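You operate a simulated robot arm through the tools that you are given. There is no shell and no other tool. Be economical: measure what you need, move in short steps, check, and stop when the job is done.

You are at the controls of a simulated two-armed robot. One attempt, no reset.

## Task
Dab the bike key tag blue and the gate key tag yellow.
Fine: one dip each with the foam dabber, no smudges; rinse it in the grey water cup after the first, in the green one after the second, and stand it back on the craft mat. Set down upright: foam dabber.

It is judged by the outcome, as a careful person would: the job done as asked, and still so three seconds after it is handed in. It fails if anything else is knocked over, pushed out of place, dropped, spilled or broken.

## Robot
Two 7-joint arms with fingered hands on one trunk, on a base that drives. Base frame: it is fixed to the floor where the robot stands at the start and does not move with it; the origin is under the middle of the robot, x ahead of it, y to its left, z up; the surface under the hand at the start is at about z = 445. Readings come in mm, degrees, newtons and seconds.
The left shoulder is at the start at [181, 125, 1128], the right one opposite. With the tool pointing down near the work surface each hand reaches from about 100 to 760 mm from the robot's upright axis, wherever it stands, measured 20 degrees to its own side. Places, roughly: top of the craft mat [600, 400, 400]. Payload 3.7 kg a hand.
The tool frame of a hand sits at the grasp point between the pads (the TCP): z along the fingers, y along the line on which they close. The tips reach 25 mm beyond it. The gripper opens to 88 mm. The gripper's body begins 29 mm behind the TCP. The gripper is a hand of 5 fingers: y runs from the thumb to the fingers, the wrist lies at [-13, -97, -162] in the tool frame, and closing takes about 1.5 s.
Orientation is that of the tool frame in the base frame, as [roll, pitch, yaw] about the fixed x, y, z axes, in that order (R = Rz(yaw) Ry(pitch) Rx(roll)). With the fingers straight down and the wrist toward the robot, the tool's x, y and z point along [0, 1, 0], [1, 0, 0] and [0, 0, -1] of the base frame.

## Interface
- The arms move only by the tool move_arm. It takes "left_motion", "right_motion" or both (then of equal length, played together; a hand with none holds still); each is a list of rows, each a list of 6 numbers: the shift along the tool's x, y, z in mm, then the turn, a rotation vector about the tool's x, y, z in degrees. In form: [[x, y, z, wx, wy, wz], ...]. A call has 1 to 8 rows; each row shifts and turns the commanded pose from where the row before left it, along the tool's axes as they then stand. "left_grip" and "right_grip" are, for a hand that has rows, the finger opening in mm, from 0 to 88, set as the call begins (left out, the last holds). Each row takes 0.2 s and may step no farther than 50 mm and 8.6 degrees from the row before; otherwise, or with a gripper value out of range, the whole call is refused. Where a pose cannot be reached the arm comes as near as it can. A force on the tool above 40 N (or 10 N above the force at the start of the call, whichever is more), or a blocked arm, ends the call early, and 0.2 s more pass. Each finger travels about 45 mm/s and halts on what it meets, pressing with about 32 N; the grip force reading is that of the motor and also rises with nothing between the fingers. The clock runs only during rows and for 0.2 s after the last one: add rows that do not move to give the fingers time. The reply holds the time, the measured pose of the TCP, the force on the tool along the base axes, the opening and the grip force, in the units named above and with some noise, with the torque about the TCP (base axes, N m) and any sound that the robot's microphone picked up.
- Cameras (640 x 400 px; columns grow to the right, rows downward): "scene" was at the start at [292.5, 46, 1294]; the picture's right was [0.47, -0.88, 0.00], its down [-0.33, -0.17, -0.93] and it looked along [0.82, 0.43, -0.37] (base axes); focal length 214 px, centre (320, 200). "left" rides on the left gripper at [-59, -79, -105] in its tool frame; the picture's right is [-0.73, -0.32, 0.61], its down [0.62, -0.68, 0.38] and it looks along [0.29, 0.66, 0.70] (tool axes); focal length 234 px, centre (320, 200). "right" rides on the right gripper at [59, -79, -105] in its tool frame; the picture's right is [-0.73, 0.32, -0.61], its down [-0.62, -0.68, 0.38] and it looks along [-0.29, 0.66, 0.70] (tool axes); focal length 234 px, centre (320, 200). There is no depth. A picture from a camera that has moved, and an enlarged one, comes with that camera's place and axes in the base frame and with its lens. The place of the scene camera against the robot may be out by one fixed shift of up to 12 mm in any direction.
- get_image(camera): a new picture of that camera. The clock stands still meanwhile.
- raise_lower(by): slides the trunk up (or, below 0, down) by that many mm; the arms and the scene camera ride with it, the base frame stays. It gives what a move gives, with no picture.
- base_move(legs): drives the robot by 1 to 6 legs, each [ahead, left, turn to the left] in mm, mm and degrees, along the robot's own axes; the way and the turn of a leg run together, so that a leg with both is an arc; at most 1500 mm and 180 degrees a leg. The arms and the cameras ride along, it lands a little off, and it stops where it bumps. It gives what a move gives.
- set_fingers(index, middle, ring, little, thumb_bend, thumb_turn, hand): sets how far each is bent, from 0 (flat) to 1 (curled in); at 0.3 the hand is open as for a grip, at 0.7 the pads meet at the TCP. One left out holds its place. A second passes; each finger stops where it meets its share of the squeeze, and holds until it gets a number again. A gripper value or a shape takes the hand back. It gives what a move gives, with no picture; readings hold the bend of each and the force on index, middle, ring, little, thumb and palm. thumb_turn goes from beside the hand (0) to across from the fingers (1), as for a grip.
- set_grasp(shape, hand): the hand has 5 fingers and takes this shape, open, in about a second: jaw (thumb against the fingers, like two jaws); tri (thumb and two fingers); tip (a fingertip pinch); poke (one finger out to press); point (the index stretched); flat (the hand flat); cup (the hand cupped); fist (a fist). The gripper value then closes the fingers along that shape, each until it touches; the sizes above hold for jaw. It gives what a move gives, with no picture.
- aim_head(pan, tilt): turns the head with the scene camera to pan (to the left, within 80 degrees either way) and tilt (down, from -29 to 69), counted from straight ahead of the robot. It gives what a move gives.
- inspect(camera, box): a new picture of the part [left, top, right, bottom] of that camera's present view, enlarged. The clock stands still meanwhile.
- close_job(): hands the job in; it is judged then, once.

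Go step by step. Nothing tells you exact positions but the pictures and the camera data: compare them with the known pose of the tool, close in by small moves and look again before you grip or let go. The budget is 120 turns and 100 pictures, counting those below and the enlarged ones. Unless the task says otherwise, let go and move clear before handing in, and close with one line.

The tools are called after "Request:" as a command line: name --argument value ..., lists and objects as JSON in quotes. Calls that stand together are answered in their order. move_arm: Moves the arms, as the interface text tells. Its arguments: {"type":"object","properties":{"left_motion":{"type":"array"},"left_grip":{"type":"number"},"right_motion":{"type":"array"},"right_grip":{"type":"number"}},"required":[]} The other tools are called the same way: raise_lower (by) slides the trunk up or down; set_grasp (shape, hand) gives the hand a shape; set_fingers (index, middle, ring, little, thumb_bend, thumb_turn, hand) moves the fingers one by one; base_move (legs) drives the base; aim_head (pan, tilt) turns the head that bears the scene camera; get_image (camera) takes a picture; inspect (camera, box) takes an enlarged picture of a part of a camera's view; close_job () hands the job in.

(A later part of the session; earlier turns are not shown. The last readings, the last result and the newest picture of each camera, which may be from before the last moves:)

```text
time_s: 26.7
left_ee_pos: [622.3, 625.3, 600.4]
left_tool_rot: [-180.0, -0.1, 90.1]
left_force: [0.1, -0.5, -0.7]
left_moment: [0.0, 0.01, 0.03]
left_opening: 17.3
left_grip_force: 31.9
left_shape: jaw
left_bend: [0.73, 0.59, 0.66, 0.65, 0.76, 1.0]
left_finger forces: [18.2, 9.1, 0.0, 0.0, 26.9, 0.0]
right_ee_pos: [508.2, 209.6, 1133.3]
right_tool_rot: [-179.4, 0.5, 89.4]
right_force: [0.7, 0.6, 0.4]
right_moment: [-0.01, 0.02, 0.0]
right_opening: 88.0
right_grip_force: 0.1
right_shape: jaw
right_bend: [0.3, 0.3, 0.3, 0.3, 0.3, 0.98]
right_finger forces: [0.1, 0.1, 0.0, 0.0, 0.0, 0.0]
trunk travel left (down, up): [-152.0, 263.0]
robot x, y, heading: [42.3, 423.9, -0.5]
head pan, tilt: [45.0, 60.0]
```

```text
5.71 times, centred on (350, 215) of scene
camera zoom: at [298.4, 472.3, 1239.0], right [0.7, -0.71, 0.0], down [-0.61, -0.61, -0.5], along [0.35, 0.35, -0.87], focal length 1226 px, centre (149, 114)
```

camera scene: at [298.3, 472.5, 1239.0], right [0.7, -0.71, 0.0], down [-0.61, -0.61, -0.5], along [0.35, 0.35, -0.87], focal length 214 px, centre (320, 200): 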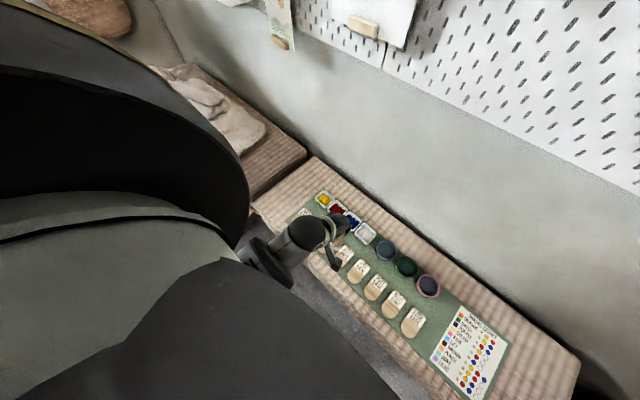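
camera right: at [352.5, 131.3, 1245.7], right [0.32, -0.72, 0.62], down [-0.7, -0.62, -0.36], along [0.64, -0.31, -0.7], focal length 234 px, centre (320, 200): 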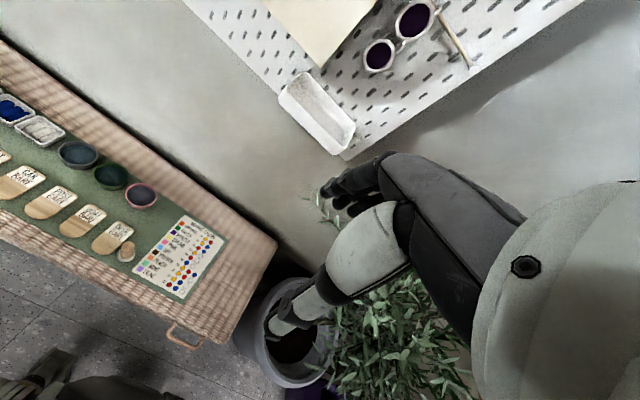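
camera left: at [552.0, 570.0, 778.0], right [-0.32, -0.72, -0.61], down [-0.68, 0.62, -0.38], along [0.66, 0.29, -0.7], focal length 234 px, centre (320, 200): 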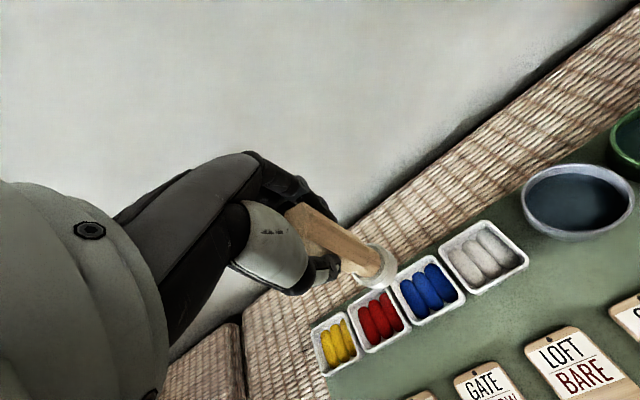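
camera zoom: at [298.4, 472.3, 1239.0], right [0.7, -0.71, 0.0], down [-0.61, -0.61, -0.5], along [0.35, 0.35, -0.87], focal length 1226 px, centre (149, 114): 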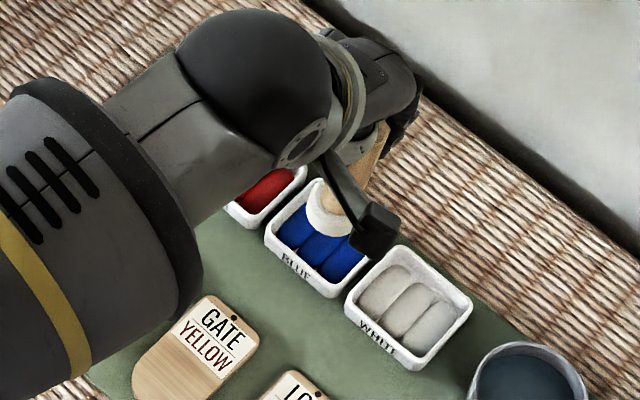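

The foam is roughly centred over the blue paint. I'll make a slight correction and descend into the pan.

Request:
move_arm --left_motion '[[1.5, -1.5, 10, 0, 0, 0], [0, 0, 15, 0, 0, 0], [0, 0, 10, 0, 0, 0], [0, 0, 0, 0, 0, 0]]'

Request:
inspect --camera "left" --box '[330, 220, 490, 340]'

Request:
inspect --camera "scene" --box '[310, 180, 390, 250]'

```text
time_s: 27.7
left_ee_pos: [620.0, 626.3, 565.2]
left_tool_rot: [179.9, -0.1, 89.9]
left_force: [1.2, 0.2, -0.6]
left_moment: [0.0, 0.03, -0.03]
left_opening: 17.2
left_grip_force: 31.7
left_shape: jaw
left_bend: [0.73, 0.59, 0.66, 0.65, 0.76, 1.0]
left_finger forces: [18.1, 9.0, 0.0, 0.1, 26.9, 0.1]
right_ee_pos: [508.5, 211.8, 1134.0]
right_tool_rot: [-179.4, 0.6, 89.4]
right_force: [0.3, 0.1, 0.4]
right_moment: [0.01, -0.01, 0.04]
right_opening: 88.0
right_grip_force: 0.1
right_shape: jaw
right_bend: [0.3, 0.3, 0.3, 0.3, 0.3, 0.98]
right_finger forces: [0.1, 0.0, 0.0, 0.1, 0.0, 0.0]
trunk travel left (down, up): [-152.0, 263.0]
robot x, y, heading: [38.8, 423.1, -0.4]
head pan, tilt: [45.0, 60.0]
```

```text
3.33 times, centred on (410, 280) of left
camera zoom: at [540.2, 567.6, 670.5], right [-0.32, -0.72, -0.61], down [-0.68, 0.62, -0.38], along [0.66, 0.29, -0.7], focal length 781 px, centre (20, -67)
```

zoom: 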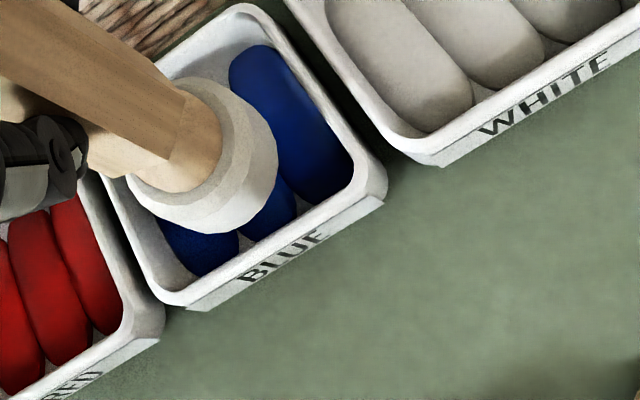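

```text
5.71 times, centred on (350, 215) of scene
camera zoom: at [298.3, 472.3, 1239.0], right [0.7, -0.71, 0.0], down [-0.61, -0.61, -0.5], along [0.35, 0.35, -0.87], focal length 1226 px, centre (149, 114)
```

zoom: 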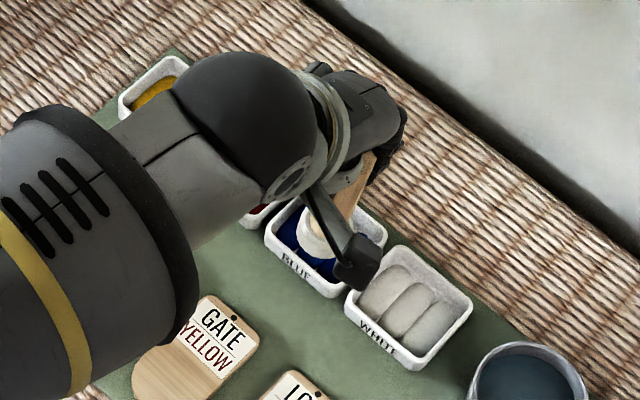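

The foam is well centred in the blue pan. I'll lower gently while watching the force.

Request:
move_arm --left_motion '[[0, 0, 3, 0, 0, 0], [0, 0, 3, 0, 0, 0], [0, 0, 0, 0, 0, 0]]'

Request:
inspect --camera "left" --box '[330, 220, 490, 340]'

```text
time_s: 28.5
left_ee_pos: [619.6, 626.8, 559.6]
left_tool_rot: [-180.0, -0.1, 89.9]
left_force: [-0.4, -0.3, -0.1]
left_moment: [0.02, 0.04, -0.01]
left_opening: 17.3
left_grip_force: 32.3
left_shape: jaw
left_bend: [0.73, 0.59, 0.66, 0.65, 0.76, 1.0]
left_finger forces: [18.0, 9.1, 0.0, 0.1, 26.8, 0.0]
right_ee_pos: [507.9, 209.9, 1133.6]
right_tool_rot: [-179.3, 0.6, 89.3]
right_force: [-1.0, -0.1, -0.2]
right_moment: [-0.02, 0.01, -0.01]
right_opening: 87.9
right_grip_force: 0.1
right_shape: jaw
right_bend: [0.3, 0.3, 0.3, 0.3, 0.3, 0.98]
right_finger forces: [0.1, 0.0, 0.0, 0.0, 0.1, 0.0]
trunk travel left (down, up): [-152.0, 263.0]
robot x, y, heading: [41.3, 423.2, -0.3]
head pan, tilt: [45.0, 60.0]
```

```text
3.33 times, centred on (410, 280) of left
camera zoom: at [540.0, 567.6, 664.3], right [-0.32, -0.72, -0.61], down [-0.68, 0.62, -0.38], along [0.66, 0.29, -0.7], focal length 781 px, centre (20, -67)
```

zoom: 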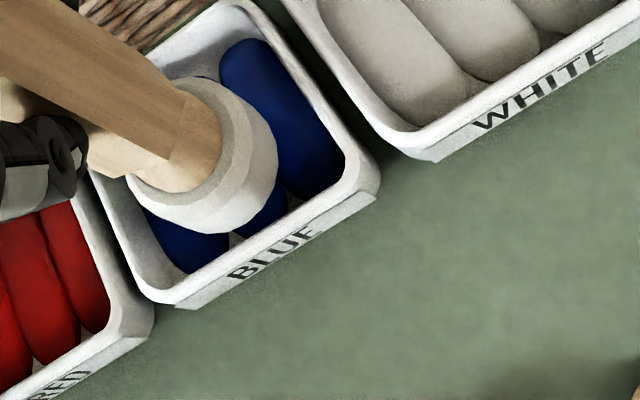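

Request:
move_arm --left_motion '[[0, 0, 2, 0, 0, 0], [0, 0, 2, 0, 0, 0], [0, 0, 1, 0, 0, 0], [0, 0, 0, 0, 0, 0]]'

Request:
inspect --camera "left" --box '[330, 220, 490, 340]'

```text
time_s: 29.5
left_ee_pos: [618.7, 627.2, 553.5]
left_tool_rot: [-179.9, -0.1, 90.0]
left_force: [-0.7, -0.5, -1.3]
left_moment: [0.03, 0.01, 0.02]
left_opening: 17.6
left_grip_force: 31.8
left_shape: jaw
left_bend: [0.73, 0.59, 0.66, 0.65, 0.76, 1.0]
left_finger forces: [18.1, 9.1, 0.1, 0.0, 26.7, 0.1]
right_ee_pos: [508.4, 211.1, 1133.5]
right_tool_rot: [-179.4, 0.6, 89.4]
right_force: [0.4, 0.9, -0.6]
right_moment: [-0.01, 0.01, 0.01]
right_opening: 88.1
right_grip_force: 0.2
right_shape: jaw
right_bend: [0.3, 0.3, 0.3, 0.3, 0.3, 0.98]
right_finger forces: [0.0, 0.0, 0.0, 0.0, 0.1, 0.0]
trunk travel left (down, up): [-152.0, 263.0]
robot x, y, heading: [42.7, 422.5, -0.6]
head pan, tilt: [45.0, 60.0]
```

```text
3.33 times, centred on (410, 280) of left
camera zoom: at [539.9, 567.7, 659.3], right [-0.32, -0.72, -0.61], down [-0.68, 0.62, -0.38], along [0.66, 0.29, -0.7], focal length 781 px, centre (20, -67)
```

zoom: 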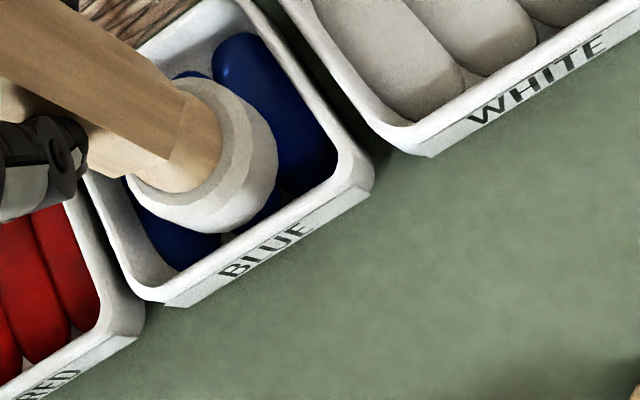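

Request:
move_arm --left_motion '[[0, 0.5, 2, 0, 0, 0], [0, 0.5, 2, 0, 0, 0], [0, 0, 1, 0, 0, 0], [0, 0, 0, 0, 0, 0]]'

Request:
inspect --camera "left" --box '[330, 220, 490, 340]'

```text
time_s: 30.5
left_ee_pos: [620.4, 626.2, 549.0]
left_tool_rot: [180.0, -0.1, 89.9]
left_force: [-0.2, 0.2, -0.5]
left_moment: [-0.01, -0.02, 0.01]
left_opening: 16.9
left_grip_force: 32.6
left_shape: jaw
left_bend: [0.73, 0.59, 0.66, 0.65, 0.76, 1.0]
left_finger forces: [18.1, 9.1, 0.0, 0.0, 26.8, 0.0]
right_ee_pos: [507.5, 210.7, 1133.3]
right_tool_rot: [-179.4, 0.6, 89.4]
right_force: [-0.2, 0.1, -0.5]
right_moment: [-0.03, 0.02, -0.01]
right_opening: 88.1
right_grip_force: 0.2
right_shape: jaw
right_bend: [0.3, 0.3, 0.3, 0.3, 0.3, 0.98]
right_finger forces: [0.0, 0.1, 0.1, 0.0, 0.0, 0.0]
trunk travel left (down, up): [-152.0, 263.0]
robot x, y, heading: [37.8, 425.0, -0.1]
head pan, tilt: [45.0, 60.0]
```

```text
3.33 times, centred on (410, 280) of left
camera zoom: at [540.9, 567.9, 654.5], right [-0.32, -0.72, -0.61], down [-0.68, 0.62, -0.38], along [0.66, 0.29, -0.7], focal length 781 px, centre (20, -67)
```

zoom: 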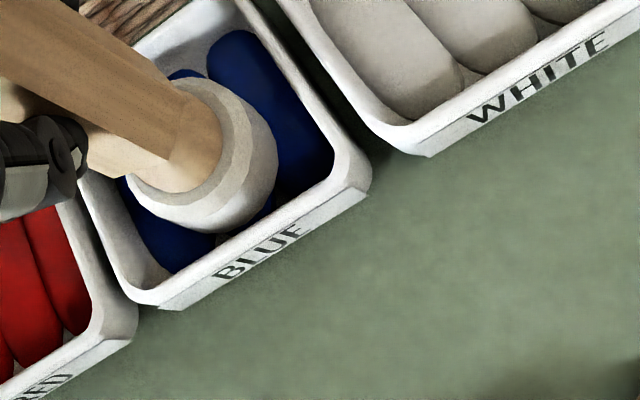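

Request:
move_arm --left_motion '[[0, 0, 2, 0, 0, 0], [0, 0, 2, 0, 0, 0], [0, 0, 0, 0, 0, 0]]'

Request:
inspect --camera "left" --box '[350, 230, 430, 310]'

```text
time_s: 31.3
left_ee_pos: [620.2, 628.1, 545.1]
left_tool_rot: [179.9, -0.1, 90.0]
left_force: [-0.7, -0.3, 3.8]
left_moment: [0.01, 0.04, 0.0]
left_opening: 17.3
left_grip_force: 31.4
left_shape: jaw
left_bend: [0.73, 0.59, 0.66, 0.65, 0.76, 1.0]
left_finger forces: [17.9, 9.5, 0.1, 0.2, 28.0, 0.1]
right_ee_pos: [508.5, 211.0, 1132.8]
right_tool_rot: [-179.4, 0.6, 89.4]
right_force: [-0.1, 0.2, 0.7]
right_moment: [0.03, 0.03, 0.01]
right_opening: 87.8
right_grip_force: 0.1
right_shape: jaw
right_bend: [0.3, 0.3, 0.3, 0.3, 0.3, 0.98]
right_finger forces: [0.1, 0.1, 0.0, 0.1, 0.0, 0.1]
trunk travel left (down, up): [-152.0, 263.0]
robot x, y, heading: [45.4, 420.7, -0.2]
head pan, tilt: [45.0, 60.0]
```

```text
5.00 times, centred on (390, 270) of left
camera zoom: at [541.0, 568.1, 651.0], right [-0.32, -0.72, -0.61], down [-0.68, 0.62, -0.38], along [0.66, 0.29, -0.69], focal length 1171 px, centre (-30, -150)
```

zoom: 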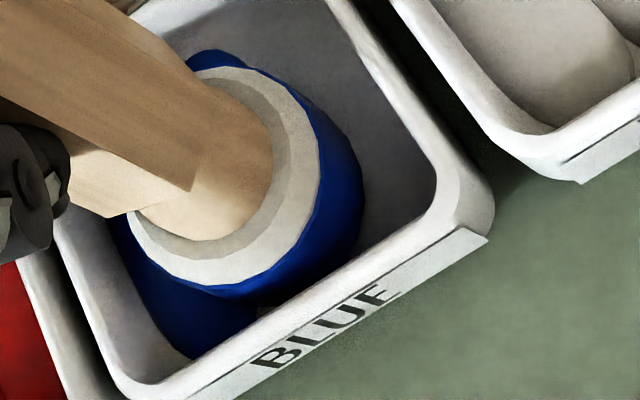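

The foam turned blue at light contact (3.8 N). I'll lift straight out and move above the bike tag.

Request:
move_arm --left_motion '[[0, 0, -15, 0, 0, 0], [0, 0, -30, 0, 0, 0], [0, 0, -40, 0, 0, 0], [0, 0, -25, 0, 0, 0], [17, -36, 0, 0, 0, 0], [17, -36, 0, 0, 0, 0], [17, -36, 0, 0, 0, 0], [17, -33, 0, 0, 0, 0]]'

Request:
get_image --camera "left"

Request:
inspect --camera "left" --box '[330, 220, 490, 340]'

```text
time_s: 33.1
left_ee_pos: [479.8, 696.3, 655.2]
left_tool_rot: [179.9, -0.1, 89.9]
left_force: [-0.1, 0.7, -0.3]
left_moment: [-0.02, 0.0, 0.03]
left_opening: 17.1
left_grip_force: 32.4
left_shape: jaw
left_bend: [0.73, 0.59, 0.66, 0.65, 0.76, 1.0]
left_finger forces: [18.0, 9.5, 0.0, 0.0, 26.7, 0.0]
right_ee_pos: [508.5, 210.7, 1133.8]
right_tool_rot: [-179.5, 0.6, 89.5]
right_force: [-1.3, -0.1, -0.4]
right_moment: [0.0, 0.03, 0.02]
right_opening: 87.7
right_grip_force: 0.0
right_shape: jaw
right_bend: [0.3, 0.3, 0.3, 0.3, 0.3, 0.98]
right_finger forces: [0.0, 0.0, 0.0, 0.0, 0.1, 0.1]
trunk travel left (down, up): [-152.0, 263.0]
robot x, y, heading: [39.5, 422.2, 0.1]
head pan, tilt: [45.0, 60.0]
```

```text
57 pictures are left
camera left: at [399.7, 636.3, 760.9], right [-0.32, -0.72, -0.61], down [-0.68, 0.62, -0.38], along [0.66, 0.29, -0.69], focal length 234 px, centre (320, 200)
```

left: 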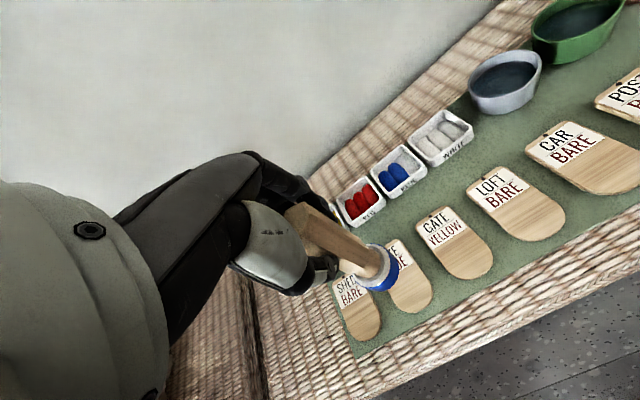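

```text
3.33 times, centred on (410, 280) of left
camera zoom: at [399.7, 636.3, 760.9], right [-0.32, -0.72, -0.61], down [-0.68, 0.62, -0.38], along [0.66, 0.29, -0.69], focal length 781 px, centre (20, -67)
```

zoom: 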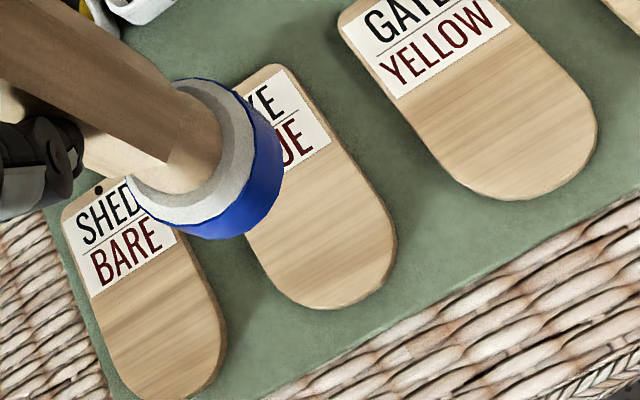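

The wood part of the bike tag is centred at about (480, 708). I'll align and descend partway to check.

Request:
move_arm --left_motion '[[11.5, 0, 0, 0, 0, 0], [0, 0, 40, 0, 0, 0], [0, 0, 35, 0, 0, 0], [0, 0, 0, 0, 0, 0], [0, 0, 0, 0, 0, 0]]'

Request:
inspect --camera "left" --box '[330, 220, 490, 340]'

Request:
inspect --camera "scene" --box '[240, 180, 360, 270]'

```text
time_s: 34.3
left_ee_pos: [479.6, 707.2, 579.1]
left_tool_rot: [179.9, 0.0, 90.0]
left_force: [-0.5, 0.0, -0.4]
left_moment: [0.0, 0.0, 0.01]
left_opening: 17.3
left_grip_force: 31.5
left_shape: jaw
left_bend: [0.73, 0.59, 0.66, 0.65, 0.76, 1.0]
left_finger forces: [18.1, 9.4, 0.0, 0.0, 26.6, 0.0]
right_ee_pos: [508.0, 210.2, 1132.7]
right_tool_rot: [-179.4, 0.5, 89.3]
right_force: [-0.1, -0.2, 0.6]
right_moment: [-0.03, -0.02, 0.02]
right_opening: 88.0
right_grip_force: 0.0
right_shape: jaw
right_bend: [0.3, 0.3, 0.3, 0.3, 0.3, 0.98]
right_finger forces: [0.1, 0.0, 0.1, 0.0, 0.0, 0.0]
trunk travel left (down, up): [-152.0, 263.0]
robot x, y, heading: [41.5, 419.8, -0.2]
head pan, tilt: [45.0, 60.0]
```

```text
3.33 times, centred on (410, 280) of left
camera zoom: at [400.2, 647.1, 685.1], right [-0.32, -0.72, -0.61], down [-0.68, 0.62, -0.38], along [0.66, 0.29, -0.7], focal length 781 px, centre (20, -67)
```

zoom: 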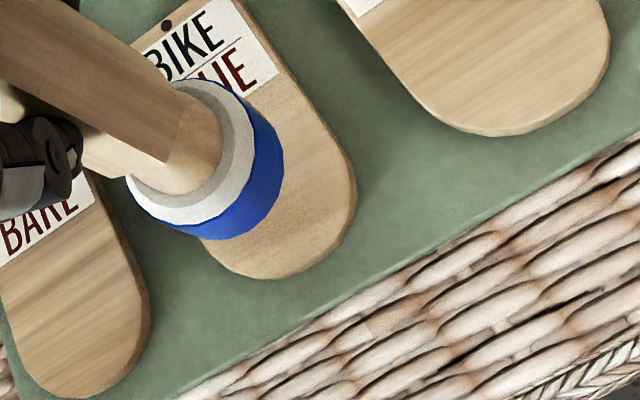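

```text
4.44 times, centred on (300, 225) of scene
camera zoom: at [298.3, 472.4, 1239.0], right [0.7, -0.71, 0.0], down [-0.61, -0.61, -0.5], along [0.35, 0.35, -0.87], focal length 953 px, centre (409, 89)
```

zoom: 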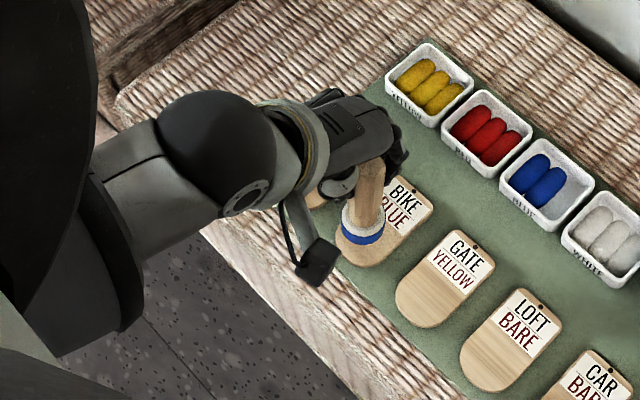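

Alignment looks close. I'll descend a little further for a finer check before touching.

Request:
move_arm --left_motion '[[0, 0, 10, 0, 0, 0], [0, 0, 10, 0, 0, 0], [0, 0, 0, 0, 0, 0], [0, 0, 0, 0, 0, 0]]'

Request:
inspect --camera "left" --box '[340, 210, 440, 310]'

Request:
inspect --camera "scene" --box '[300, 200, 350, 245]'

```text
time_s: 35.3
left_ee_pos: [479.1, 707.0, 559.6]
left_tool_rot: [-179.9, -0.1, 90.1]
left_force: [0.6, 0.2, -0.9]
left_moment: [-0.01, -0.03, 0.02]
left_opening: 17.1
left_grip_force: 31.9
left_shape: jaw
left_bend: [0.73, 0.59, 0.66, 0.65, 0.76, 1.0]
left_finger forces: [18.1, 9.5, 0.0, 0.1, 26.6, 0.0]
right_ee_pos: [508.7, 209.8, 1134.9]
right_tool_rot: [-179.3, 0.6, 89.3]
right_force: [0.6, 0.0, -0.3]
right_moment: [-0.02, -0.03, 0.0]
right_opening: 87.7
right_grip_force: 0.1
right_shape: jaw
right_bend: [0.3, 0.3, 0.3, 0.3, 0.3, 0.98]
right_finger forces: [0.0, 0.1, 0.0, 0.0, 0.0, 0.1]
trunk travel left (down, up): [-152.0, 263.0]
robot x, y, heading: [40.7, 420.5, -0.1]
head pan, tilt: [45.0, 60.0]
```

```text
4.00 times, centred on (390, 260) of left
camera zoom: at [400.1, 647.5, 665.4], right [-0.32, -0.72, -0.61], down [-0.68, 0.62, -0.38], along [0.66, 0.29, -0.7], focal length 937 px, centre (40, -40)
```

zoom: 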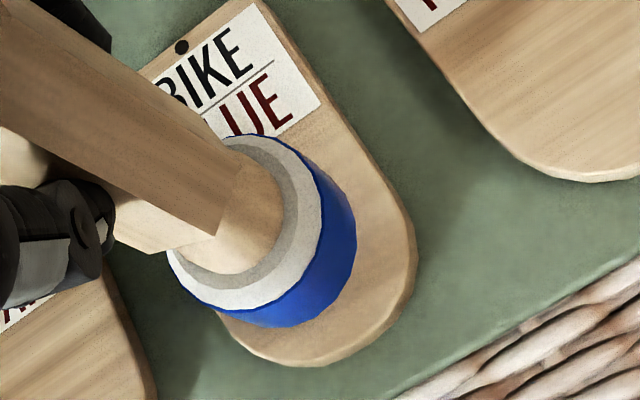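

```text
8.89 times, centred on (325, 222) of scene
camera zoom: at [298.3, 472.4, 1239.0], right [0.7, -0.71, 0.0], down [-0.61, -0.61, -0.5], along [0.35, 0.35, -0.87], focal length 1906 px, centre (276, 0)
```

zoom: 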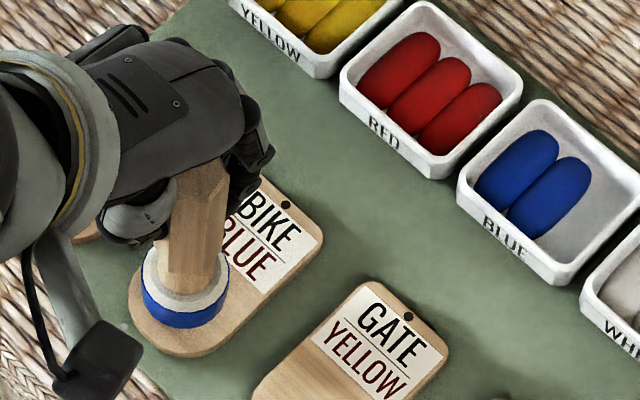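

It is well centred on the wood area below the label. After a tiny correction I'll press straight down gently.

Request:
move_arm --left_motion '[[-1, -1, 0, 0, 0, 0], [0, 0, 4, 0, 0, 0], [0, 0, 3, 0, 0, 0], [0, 0, 0, 0, 0, 0]]'

Request:
inspect --camera "left" --box '[340, 210, 440, 310]'

```text
time_s: 36.3
left_ee_pos: [479.3, 705.6, 554.0]
left_tool_rot: [180.0, -0.1, 90.0]
left_force: [0.5, 0.2, -0.5]
left_moment: [0.01, 0.02, 0.0]
left_opening: 17.0
left_grip_force: 32.3
left_shape: jaw
left_bend: [0.73, 0.59, 0.66, 0.65, 0.76, 1.0]
left_finger forces: [18.1, 9.5, 0.0, 0.0, 26.6, 0.0]
right_ee_pos: [508.1, 211.0, 1132.1]
right_tool_rot: [-179.3, 0.6, 89.4]
right_force: [0.6, -0.1, 0.8]
right_moment: [-0.01, 0.01, -0.04]
right_opening: 87.7
right_grip_force: 0.0
right_shape: jaw
right_bend: [0.3, 0.3, 0.3, 0.3, 0.3, 0.98]
right_finger forces: [0.0, 0.1, 0.0, 0.1, 0.1, 0.0]
trunk travel left (down, up): [-152.0, 263.0]
robot x, y, heading: [40.2, 423.7, 0.1]
head pan, tilt: [45.0, 60.0]
```

```text
4.00 times, centred on (390, 260) of left
camera zoom: at [399.0, 646.5, 658.5], right [-0.32, -0.72, -0.61], down [-0.68, 0.62, -0.38], along [0.66, 0.29, -0.7], focal length 937 px, centre (40, -40)
```

zoom: 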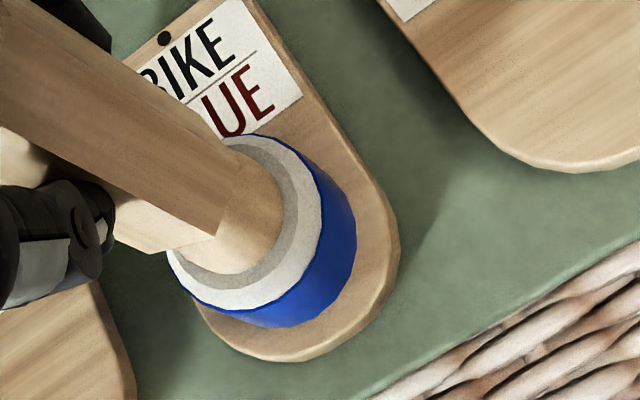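

The foam sits slightly to the left of the tag's middle. I'll shift 2 mm toward −y while still clear, then press.

Request:
move_arm --left_motion '[[-2, 0, 0, 0, 0, 0], [0, 0, 0, 0, 0, 0], [0, 0, 2, 0, 0, 0], [0, 0, 0, 0, 0, 0]]'

Request:
inspect --camera "left" --box '[340, 210, 440, 310]'

```text
time_s: 37.3
left_ee_pos: [478.6, 704.0, 552.0]
left_tool_rot: [-180.0, -0.1, 90.0]
left_force: [0.3, -0.1, -0.2]
left_moment: [-0.05, -0.02, 0.01]
left_opening: 17.2
left_grip_force: 32.3
left_shape: jaw
left_bend: [0.73, 0.59, 0.66, 0.65, 0.76, 1.0]
left_finger forces: [18.1, 9.6, 0.0, 0.0, 26.6, 0.0]
right_ee_pos: [508.5, 210.8, 1133.4]
right_tool_rot: [-179.3, 0.5, 89.4]
right_force: [-0.5, 0.5, 0.0]
right_moment: [0.02, 0.03, -0.03]
right_opening: 87.9
right_grip_force: 0.1
right_shape: jaw
right_bend: [0.3, 0.3, 0.3, 0.3, 0.3, 0.98]
right_finger forces: [0.0, 0.0, 0.0, 0.0, 0.0, 0.0]
trunk travel left (down, up): [-152.0, 263.0]
robot x, y, heading: [40.7, 423.8, -0.1]
head pan, tilt: [45.0, 60.0]
```

```text
4.00 times, centred on (390, 260) of left
camera zoom: at [398.8, 644.6, 656.6], right [-0.32, -0.72, -0.61], down [-0.68, 0.62, -0.38], along [0.66, 0.29, -0.7], focal length 937 px, centre (40, -40)
```

zoom: 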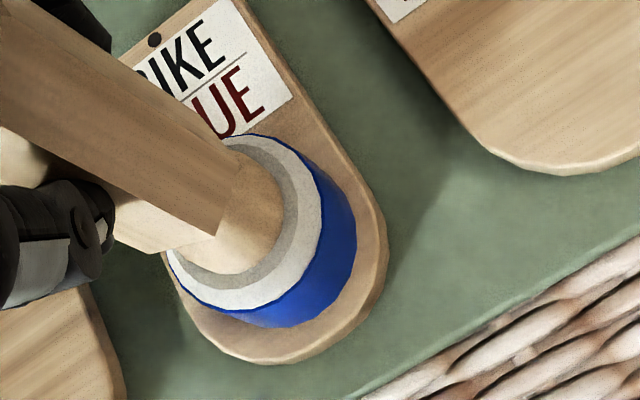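

Centred now, so I'll press straight down in small steps.

Request:
move_arm --left_motion '[[0, 0, 2, 0, 0, 0], [0, 0, 2, 0, 0, 0], [0, 0, 0, 0, 0, 0]]'

```text
time_s: 38.1
left_ee_pos: [479.1, 704.1, 548.2]
left_tool_rot: [179.8, -0.1, 90.0]
left_force: [-1.3, 0.4, 8.9]
left_moment: [0.06, 0.01, 0.03]
left_opening: 17.4
left_grip_force: 32.1
left_shape: jaw
left_bend: [0.73, 0.59, 0.66, 0.65, 0.76, 1.0]
left_finger forces: [17.8, 10.2, 0.1, 0.0, 28.7, 0.1]
right_ee_pos: [507.8, 210.3, 1134.1]
right_tool_rot: [-179.4, 0.6, 89.4]
right_force: [0.6, 0.8, -1.7]
right_moment: [-0.01, -0.02, 0.03]
right_opening: 87.9
right_grip_force: 0.1
right_shape: jaw
right_bend: [0.3, 0.3, 0.3, 0.3, 0.3, 0.98]
right_finger forces: [0.0, 0.0, 0.0, 0.0, 0.1, 0.0]
trunk travel left (down, up): [-152.0, 263.0]
robot x, y, heading: [42.8, 421.9, -0.1]
head pan, tilt: [45.0, 60.0]
```

Contact is firm at 8.9 N. I'll lift straight up and look at the mark.

Request:
move_arm --left_motion '[[0, 0, -10, 0, 0, 0], [0, 0, -30, 0, 0, 0], [0, 0, -40, 0, 0, 0], [0, 0, -40, 0, 0, 0], [0, 0, 0, 0, 0, 0]]'

Request:
inspect --camera "left" --box '[330, 220, 490, 340]'

Request:
get_image --camera "left"

```text
time_s: 39.3
left_ee_pos: [477.8, 702.3, 668.1]
left_tool_rot: [-179.9, -0.2, 90.0]
left_force: [0.0, 0.6, -0.2]
left_moment: [0.02, 0.01, -0.01]
left_opening: 17.1
left_grip_force: 31.9
left_shape: jaw
left_bend: [0.73, 0.59, 0.66, 0.65, 0.76, 1.0]
left_finger forces: [18.2, 9.6, 0.1, 0.0, 26.5, 0.0]
right_ee_pos: [508.1, 210.7, 1133.2]
right_tool_rot: [-179.4, 0.5, 89.4]
right_force: [-0.5, 0.0, -0.7]
right_moment: [0.01, 0.03, -0.01]
right_opening: 87.8
right_grip_force: 0.0
right_shape: jaw
right_bend: [0.3, 0.3, 0.3, 0.3, 0.3, 0.98]
right_finger forces: [0.0, 0.0, 0.0, 0.0, 0.1, 0.0]
trunk travel left (down, up): [-152.0, 263.0]
robot x, y, heading: [42.7, 427.9, -0.3]
head pan, tilt: [45.0, 60.0]
```

```text
3.33 times, centred on (410, 280) of left
camera zoom: at [399.1, 643.9, 773.5], right [-0.32, -0.73, -0.61], down [-0.68, 0.62, -0.38], along [0.66, 0.29, -0.7], focal length 781 px, centre (20, -67)
```

zoom: 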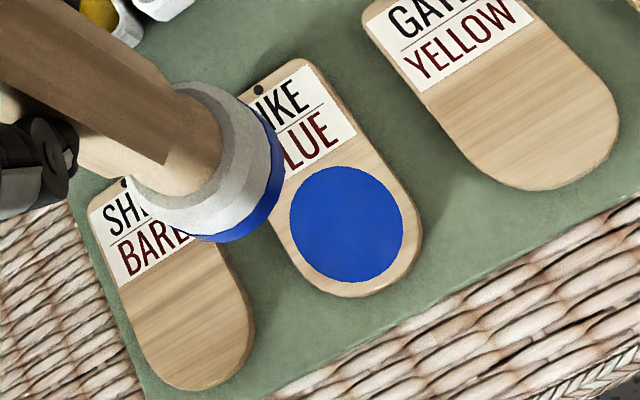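

```text
48 pictures are left
camera left: at [399.1, 643.9, 773.5], right [-0.32, -0.73, -0.61], down [-0.68, 0.62, -0.38], along [0.66, 0.29, -0.7], focal length 234 px, centre (320, 200)
```

left: 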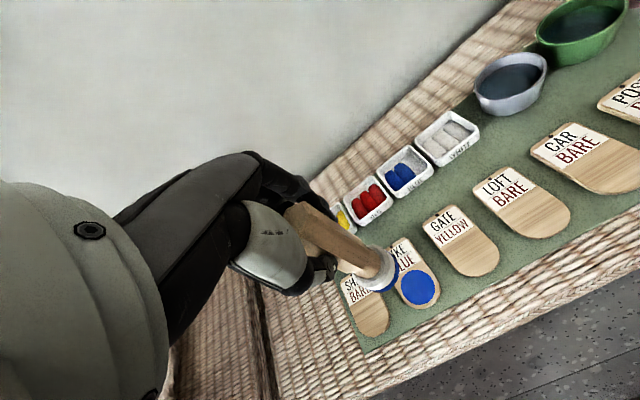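

The blue dab is clean and centred. The grey cup is at about (612, 462), so I'll drive right to bring the hand level with it.

Request:
base_move --legs '[[0, -240, 0]]'

Request:
move_arm --left_motion '[[0, 35, 0, 0, 0, 0], [0, 35, 0, 0, 0, 0], [0, 35, 0, 0, 0, 0], [0, 25, 0, 0, 0, 0], [0, 0, 0, 0, 0, 0]]'

Request:
get_image --camera "left"

```text
time_s: 42.0
left_ee_pos: [478.1, 462.0, 669.9]
left_tool_rot: [179.9, -0.1, 90.0]
left_force: [-0.1, -0.9, 0.3]
left_moment: [0.0, 0.01, 0.0]
left_opening: 17.0
left_grip_force: 32.3
left_shape: jaw
left_bend: [0.73, 0.59, 0.66, 0.65, 0.76, 1.0]
left_finger forces: [18.2, 9.5, 0.0, 0.1, 26.5, 0.1]
right_ee_pos: [507.4, -31.3, 1133.8]
right_tool_rot: [-179.4, 0.7, 89.3]
right_force: [0.1, 0.1, 0.7]
right_moment: [0.02, 0.0, -0.02]
right_opening: 87.8
right_grip_force: 0.0
right_shape: jaw
right_bend: [0.3, 0.3, 0.3, 0.3, 0.3, 0.98]
right_finger forces: [0.0, 0.1, 0.0, 0.1, 0.0, 0.0]
trunk travel left (down, up): [-152.0, 263.0]
robot x, y, heading: [39.1, 183.8, -0.3]
head pan, tilt: [45.0, 60.0]
```

```text
time_s: 43.2
left_ee_pos: [607.3, 462.7, 668.0]
left_tool_rot: [180.0, -0.2, 89.9]
left_force: [0.0, 0.1, -0.4]
left_moment: [0.01, -0.02, 0.01]
left_opening: 17.4
left_grip_force: 32.3
left_shape: jaw
left_bend: [0.73, 0.59, 0.66, 0.65, 0.76, 1.0]
left_finger forces: [18.2, 9.6, 0.0, 0.1, 26.5, 0.1]
right_ee_pos: [506.8, -31.3, 1133.9]
right_tool_rot: [-179.4, 0.5, 89.4]
right_force: [0.2, 0.3, -0.6]
right_moment: [0.04, 0.04, 0.01]
right_opening: 88.0
right_grip_force: 0.1
right_shape: jaw
right_bend: [0.3, 0.3, 0.3, 0.3, 0.3, 0.98]
right_finger forces: [0.0, 0.0, 0.1, 0.0, 0.1, 0.1]
trunk travel left (down, up): [-152.0, 263.0]
robot x, y, heading: [36.5, 185.2, -0.2]
head pan, tilt: [45.0, 60.0]
```

```text
47 pictures are left
camera left: at [527.7, 403.1, 772.9], right [-0.32, -0.72, -0.61], down [-0.68, 0.62, -0.38], along [0.66, 0.29, -0.7], focal length 234 px, centre (320, 200)
```

left: 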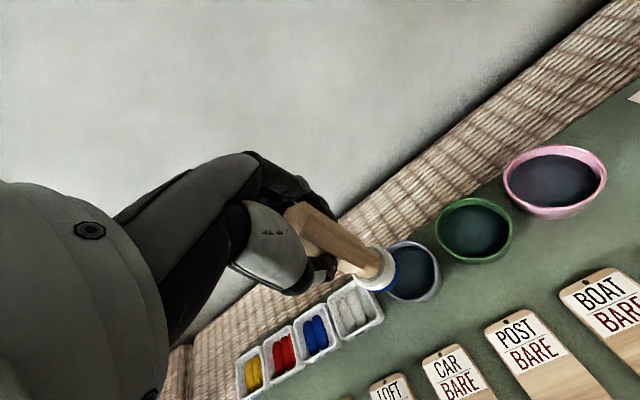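

Request:
move_arm --left_motion '[[3, 13, 0, 0, 0, 0], [0, 0, 20, 0, 0, 0], [0, 0, 0, 0, 0, 0], [0, 0, 0, 0, 0, 0]]'

Request:
inspect --camera "left" --box '[330, 200, 490, 320]'

Request:
inspect --camera "scene" --box '[310, 140, 430, 240]'

```text
time_s: 44.2
left_ee_pos: [621.1, 464.7, 647.8]
left_tool_rot: [-180.0, -0.1, 90.0]
left_force: [0.2, -0.5, -0.2]
left_moment: [0.03, -0.03, -0.02]
left_opening: 17.3
left_grip_force: 32.5
left_shape: jaw
left_bend: [0.73, 0.59, 0.66, 0.65, 0.76, 1.0]
left_finger forces: [18.2, 9.7, 0.1, 0.1, 26.5, 0.0]
right_ee_pos: [507.7, -31.1, 1133.5]
right_tool_rot: [-179.5, 0.6, 89.4]
right_force: [0.0, 0.1, -0.8]
right_moment: [0.0, -0.02, 0.03]
right_opening: 88.1
right_grip_force: 0.0
right_shape: jaw
right_bend: [0.3, 0.3, 0.3, 0.3, 0.3, 0.98]
right_finger forces: [0.0, 0.0, 0.0, 0.0, 0.0, 0.0]
trunk travel left (down, up): [-152.0, 263.0]
robot x, y, heading: [42.7, 180.2, -0.4]
head pan, tilt: [45.0, 60.0]
```

```text
3.33 times, centred on (410, 260) of left
camera zoom: at [541.3, 406.0, 753.1], right [-0.32, -0.72, -0.61], down [-0.68, 0.62, -0.38], along [0.66, 0.29, -0.7], focal length 781 px, centre (20, 0)
```

zoom: 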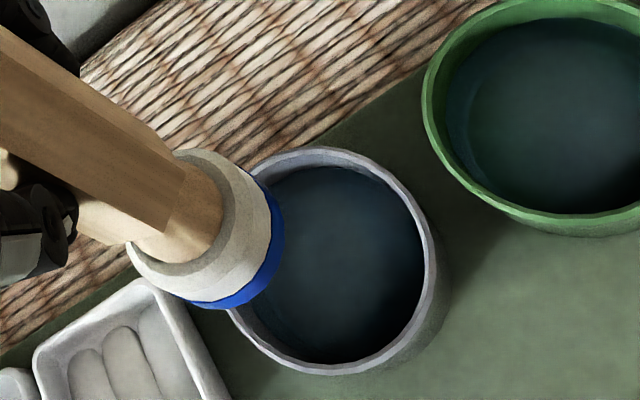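

```text
4.00 times, centred on (370, 190) of scene
camera zoom: at [297.5, 231.6, 1239.0], right [0.7, -0.71, 0.0], down [-0.61, -0.61, -0.5], along [0.35, 0.35, -0.87], focal length 858 px, centre (120, 240)
```

zoom: 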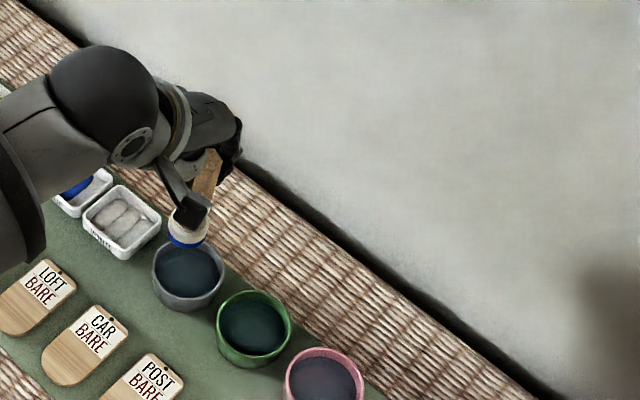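

Request:
move_arm --left_motion '[[-4, -2, 10, 0, 0, 0], [0, 0, 18, 0, 0, 0], [0, 0, 0, 0, 0, 0], [0, 0, 0, 0, 0, 0]]'

Request:
inspect --camera "left" --box '[330, 200, 490, 320]'

Request:
inspect --camera "scene" --box '[340, 160, 400, 210]'

```text
time_s: 45.2
left_ee_pos: [619.1, 460.3, 619.4]
left_tool_rot: [-180.0, -0.1, 89.9]
left_force: [-0.3, 0.3, -0.7]
left_moment: [-0.01, 0.03, -0.03]
left_opening: 17.5
left_grip_force: 32.3
left_shape: jaw
left_bend: [0.73, 0.59, 0.66, 0.65, 0.76, 1.0]
left_finger forces: [18.3, 9.7, 0.1, 0.0, 26.5, 0.0]
right_ee_pos: [508.0, -31.7, 1133.7]
right_tool_rot: [-179.4, 0.6, 89.4]
right_force: [-0.3, -0.7, -0.6]
right_moment: [0.0, 0.02, -0.02]
right_opening: 88.0
right_grip_force: 0.1
right_shape: jaw
right_bend: [0.3, 0.3, 0.3, 0.3, 0.3, 0.98]
right_finger forces: [0.1, 0.1, 0.0, 0.0, 0.0, 0.0]
trunk travel left (down, up): [-152.0, 263.0]
robot x, y, heading: [39.8, 183.3, -0.4]
head pan, tilt: [45.0, 60.0]
```

```text
3.33 times, centred on (410, 260) of left
camera zoom: at [539.1, 402.5, 724.9], right [-0.32, -0.72, -0.61], down [-0.68, 0.62, -0.38], along [0.66, 0.29, -0.7], focal length 781 px, centre (20, 0)
```

zoom: 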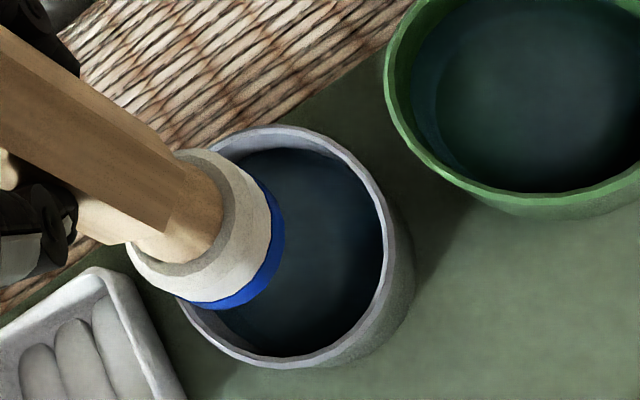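

```text
8.00 times, centred on (370, 185) of scene
camera zoom: at [297.5, 231.6, 1239.0], right [0.7, -0.71, 0.0], down [-0.61, -0.61, -0.5], along [0.35, 0.35, -0.87], focal length 1716 px, centre (-80, 320)
```

zoom: 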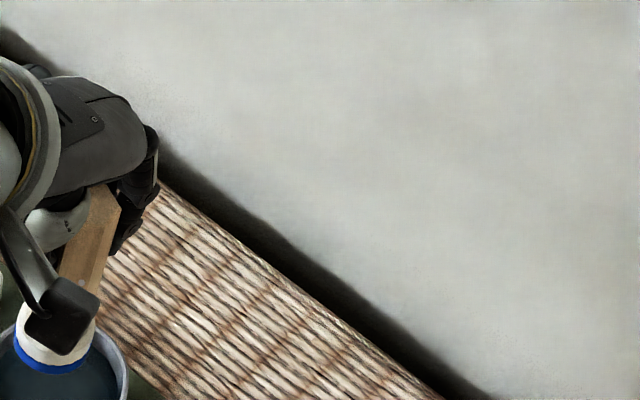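

The hand is centred over the grey cup (centre ≈(617.5, 459), rim ≈487). I'll lower the foam into the water.

Request:
move_arm --left_motion '[[-1, -1, 8, 0, 0, 0], [0, 0, 8, 0, 0, 0], [0, 0, 8, 0, 0, 0], [0, 0, 8, 0, 0, 0], [0, 0, 8, 0, 0, 0], [0, 0, 0, 0, 0, 0]]'

Request:
inspect --camera "left" --box '[330, 200, 490, 320]'

```text
time_s: 46.6
left_ee_pos: [619.0, 459.8, 579.2]
left_tool_rot: [-179.9, -0.1, 89.9]
left_force: [-0.9, 0.7, -0.3]
left_moment: [0.02, 0.0, -0.01]
left_opening: 17.0
left_grip_force: 32.4
left_shape: jaw
left_bend: [0.73, 0.59, 0.66, 0.65, 0.76, 1.0]
left_finger forces: [18.3, 9.7, 0.1, 0.0, 26.4, 0.0]
right_ee_pos: [507.7, -30.4, 1133.8]
right_tool_rot: [-179.4, 0.6, 89.4]
right_force: [-0.2, 0.6, -0.1]
right_moment: [-0.02, 0.02, 0.01]
right_opening: 87.7
right_grip_force: 0.0
right_shape: jaw
right_bend: [0.3, 0.3, 0.3, 0.3, 0.3, 0.98]
right_finger forces: [0.0, 0.0, 0.1, 0.0, 0.0, 0.0]
trunk travel left (down, up): [-152.0, 263.0]
robot x, y, heading: [40.9, 180.7, -0.3]
head pan, tilt: [45.0, 60.0]
```

```text
3.33 times, centred on (410, 260) of left
camera zoom: at [538.4, 401.1, 684.6], right [-0.32, -0.72, -0.61], down [-0.68, 0.62, -0.38], along [0.66, 0.29, -0.7], focal length 781 px, centre (20, 0)
```

zoom: 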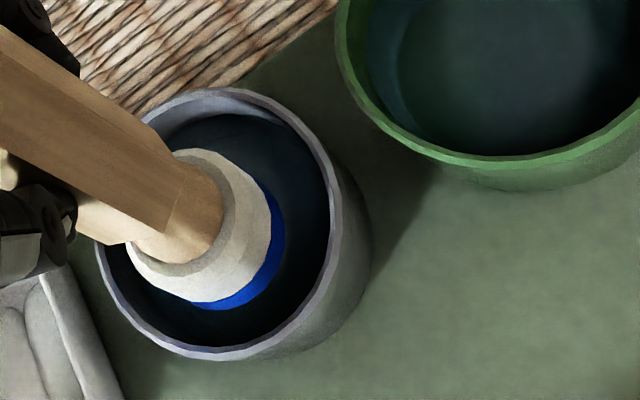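

Request:
move_arm --left_motion '[[0, 0, 6, 0, 0, 0], [0, 0, 5, 0, 0, 0], [0, 0, 4, 0, 0, 0], [0, 0, 0, 0, 0, 0]]'

Request:
inspect --camera "left" --box '[330, 200, 490, 320]'

```text
time_s: 47.6
left_ee_pos: [617.7, 460.6, 564.6]
left_tool_rot: [-180.0, -0.1, 89.9]
left_force: [-0.4, -0.1, -0.7]
left_moment: [0.01, 0.02, 0.02]
left_opening: 17.2
left_grip_force: 32.9
left_shape: jaw
left_bend: [0.73, 0.59, 0.66, 0.65, 0.76, 1.0]
left_finger forces: [18.3, 9.6, 0.0, 0.0, 26.5, 0.0]
right_ee_pos: [507.2, -30.0, 1134.5]
right_tool_rot: [-179.4, 0.7, 89.4]
right_force: [0.1, 0.0, -0.1]
right_moment: [0.0, -0.01, -0.02]
right_opening: 88.0
right_grip_force: 0.1
right_shape: jaw
right_bend: [0.3, 0.3, 0.3, 0.3, 0.3, 0.98]
right_finger forces: [0.0, 0.1, 0.0, 0.0, 0.1, 0.1]
trunk travel left (down, up): [-152.0, 263.0]
robot x, y, heading: [39.8, 184.5, -0.4]
head pan, tilt: [45.0, 60.0]
```

```text
3.33 times, centred on (410, 260) of left
camera zoom: at [538.4, 400.9, 669.6], right [-0.32, -0.72, -0.61], down [-0.68, 0.62, -0.38], along [0.66, 0.29, -0.7], focal length 781 px, centre (20, 0)
```

zoom: 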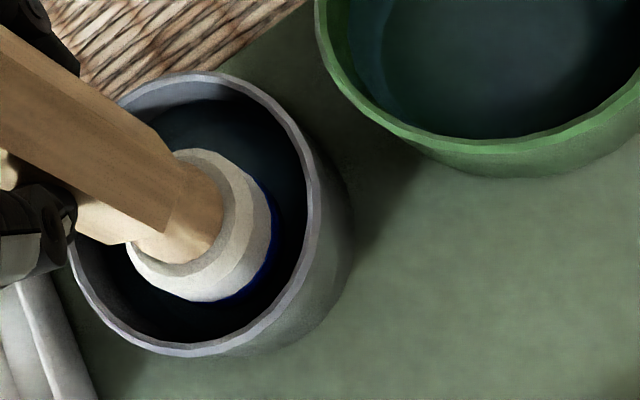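

Request:
move_arm --left_motion '[[0, 0, 5, 0, 0, 0], [0, 0, 5, 0, 0, 0], [0, 0, 0, 0, 0, 0], [0, 0, 0, 0, 0, 0]]'

Request:
inspect --camera "left" --box '[330, 200, 490, 320]'

```text
time_s: 48.6
left_ee_pos: [617.3, 461.3, 554.2]
left_tool_rot: [-180.0, -0.2, 90.0]
left_force: [-0.2, 0.7, -0.7]
left_moment: [0.01, 0.01, 0.02]
left_opening: 17.2
left_grip_force: 31.7
left_shape: jaw
left_bend: [0.73, 0.59, 0.66, 0.65, 0.76, 1.0]
left_finger forces: [18.4, 9.6, 0.0, 0.0, 26.3, 0.0]
right_ee_pos: [506.8, -30.6, 1133.4]
right_tool_rot: [-179.5, 0.6, 89.4]
right_force: [-0.1, -0.9, 0.2]
right_moment: [-0.01, 0.0, -0.02]
right_opening: 87.9
right_grip_force: 0.1
right_shape: jaw
right_bend: [0.3, 0.3, 0.3, 0.3, 0.3, 0.98]
right_finger forces: [0.0, 0.0, 0.0, 0.1, 0.0, 0.0]
trunk travel left (down, up): [-152.0, 263.0]
robot x, y, heading: [40.5, 184.4, -0.3]
head pan, tilt: [45.0, 60.0]
```

```text
3.33 times, centred on (410, 260) of left
camera zoom: at [538.3, 401.0, 659.8], right [-0.32, -0.72, -0.61], down [-0.68, 0.62, -0.38], along [0.66, 0.29, -0.7], focal length 781 px, centre (20, 0)
```

zoom: 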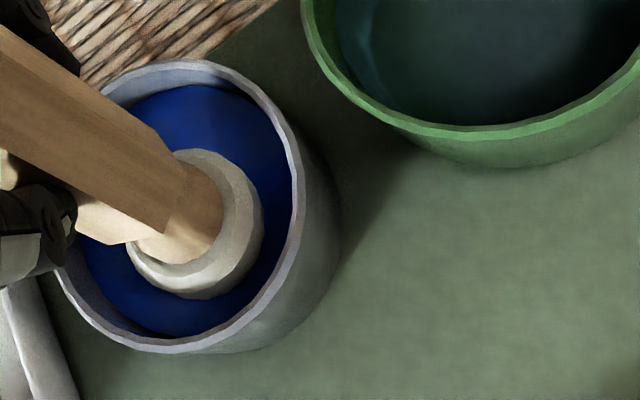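

The grey water took the blue, so the foam is rinsed. I'll lift out and drive left toward the yellow pan (~(621, 776)).

Request:
move_arm --left_motion '[[0, 0, -10, 0, 0, 0], [0, 0, -25, 0, 0, 0], [0, 0, -40, 0, 0, 0], [0, 0, -40, 0, 0, 0], [0, 0, 0, 0, 0, 0]]'

Request:
base_move --legs '[[0, 312, 0]]'

Request:
get_image --camera "left"

Request:
inspect --camera "left" --box '[330, 220, 490, 340]'

```text
time_s: 49.8
left_ee_pos: [617.4, 460.1, 668.7]
left_tool_rot: [-179.9, 0.0, 89.9]
left_force: [-0.1, 0.5, -0.1]
left_moment: [-0.01, -0.04, -0.02]
left_opening: 17.4
left_grip_force: 31.7
left_shape: jaw
left_bend: [0.73, 0.59, 0.66, 0.65, 0.76, 1.0]
left_finger forces: [18.3, 9.6, 0.1, 0.1, 26.4, 0.0]
right_ee_pos: [506.9, -30.0, 1133.6]
right_tool_rot: [-179.4, 0.6, 89.4]
right_force: [-0.2, 0.6, 0.5]
right_moment: [0.03, 0.02, -0.04]
right_opening: 88.0
right_grip_force: 0.0
right_shape: jaw
right_bend: [0.3, 0.3, 0.3, 0.3, 0.3, 0.98]
right_finger forces: [0.0, 0.0, 0.1, 0.0, 0.0, 0.1]
trunk travel left (down, up): [-152.0, 263.0]
robot x, y, heading: [40.1, 185.5, -0.3]
head pan, tilt: [45.0, 60.0]
```

```text
time_s: 53.1
left_ee_pos: [617.5, 772.4, 669.3]
left_tool_rot: [-180.0, -0.1, 89.9]
left_force: [-0.2, -0.4, 0.1]
left_moment: [-0.02, -0.01, 0.02]
left_opening: 17.2
left_grip_force: 31.9
left_shape: jaw
left_bend: [0.73, 0.59, 0.66, 0.65, 0.76, 1.0]
left_finger forces: [18.4, 9.7, 0.1, 0.1, 26.2, 0.0]
right_ee_pos: [507.1, 281.3, 1133.8]
right_tool_rot: [-179.4, 0.6, 89.3]
right_force: [-0.6, -0.9, 0.0]
right_moment: [0.01, 0.03, 0.03]
right_opening: 88.0
right_grip_force: 0.0
right_shape: jaw
right_bend: [0.3, 0.3, 0.3, 0.3, 0.3, 0.98]
right_finger forces: [0.0, 0.0, 0.1, 0.0, 0.0, 0.0]
trunk travel left (down, up): [-152.0, 263.0]
robot x, y, heading: [42.9, 492.7, -0.4]
head pan, tilt: [45.0, 60.0]
```

```text
39 pictures are left
camera left: at [539.4, 713.1, 774.9], right [-0.32, -0.72, -0.61], down [-0.68, 0.63, -0.38], along [0.66, 0.29, -0.7], focal length 234 px, centre (320, 200)
```

left: 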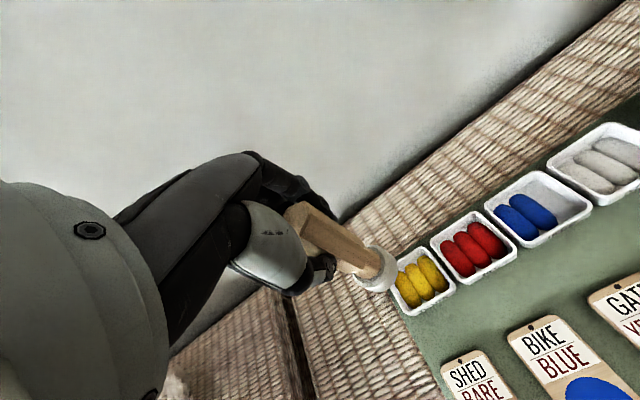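

```text
3.33 times, centred on (410, 280) of left
camera zoom: at [539.4, 713.1, 774.9], right [-0.32, -0.72, -0.61], down [-0.68, 0.63, -0.38], along [0.66, 0.29, -0.7], focal length 781 px, centre (20, -67)
```

zoom: 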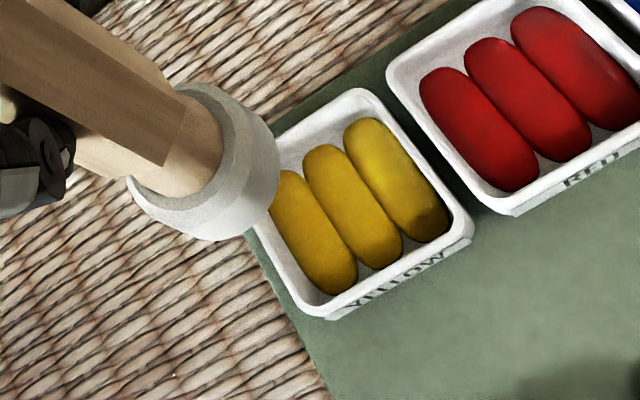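

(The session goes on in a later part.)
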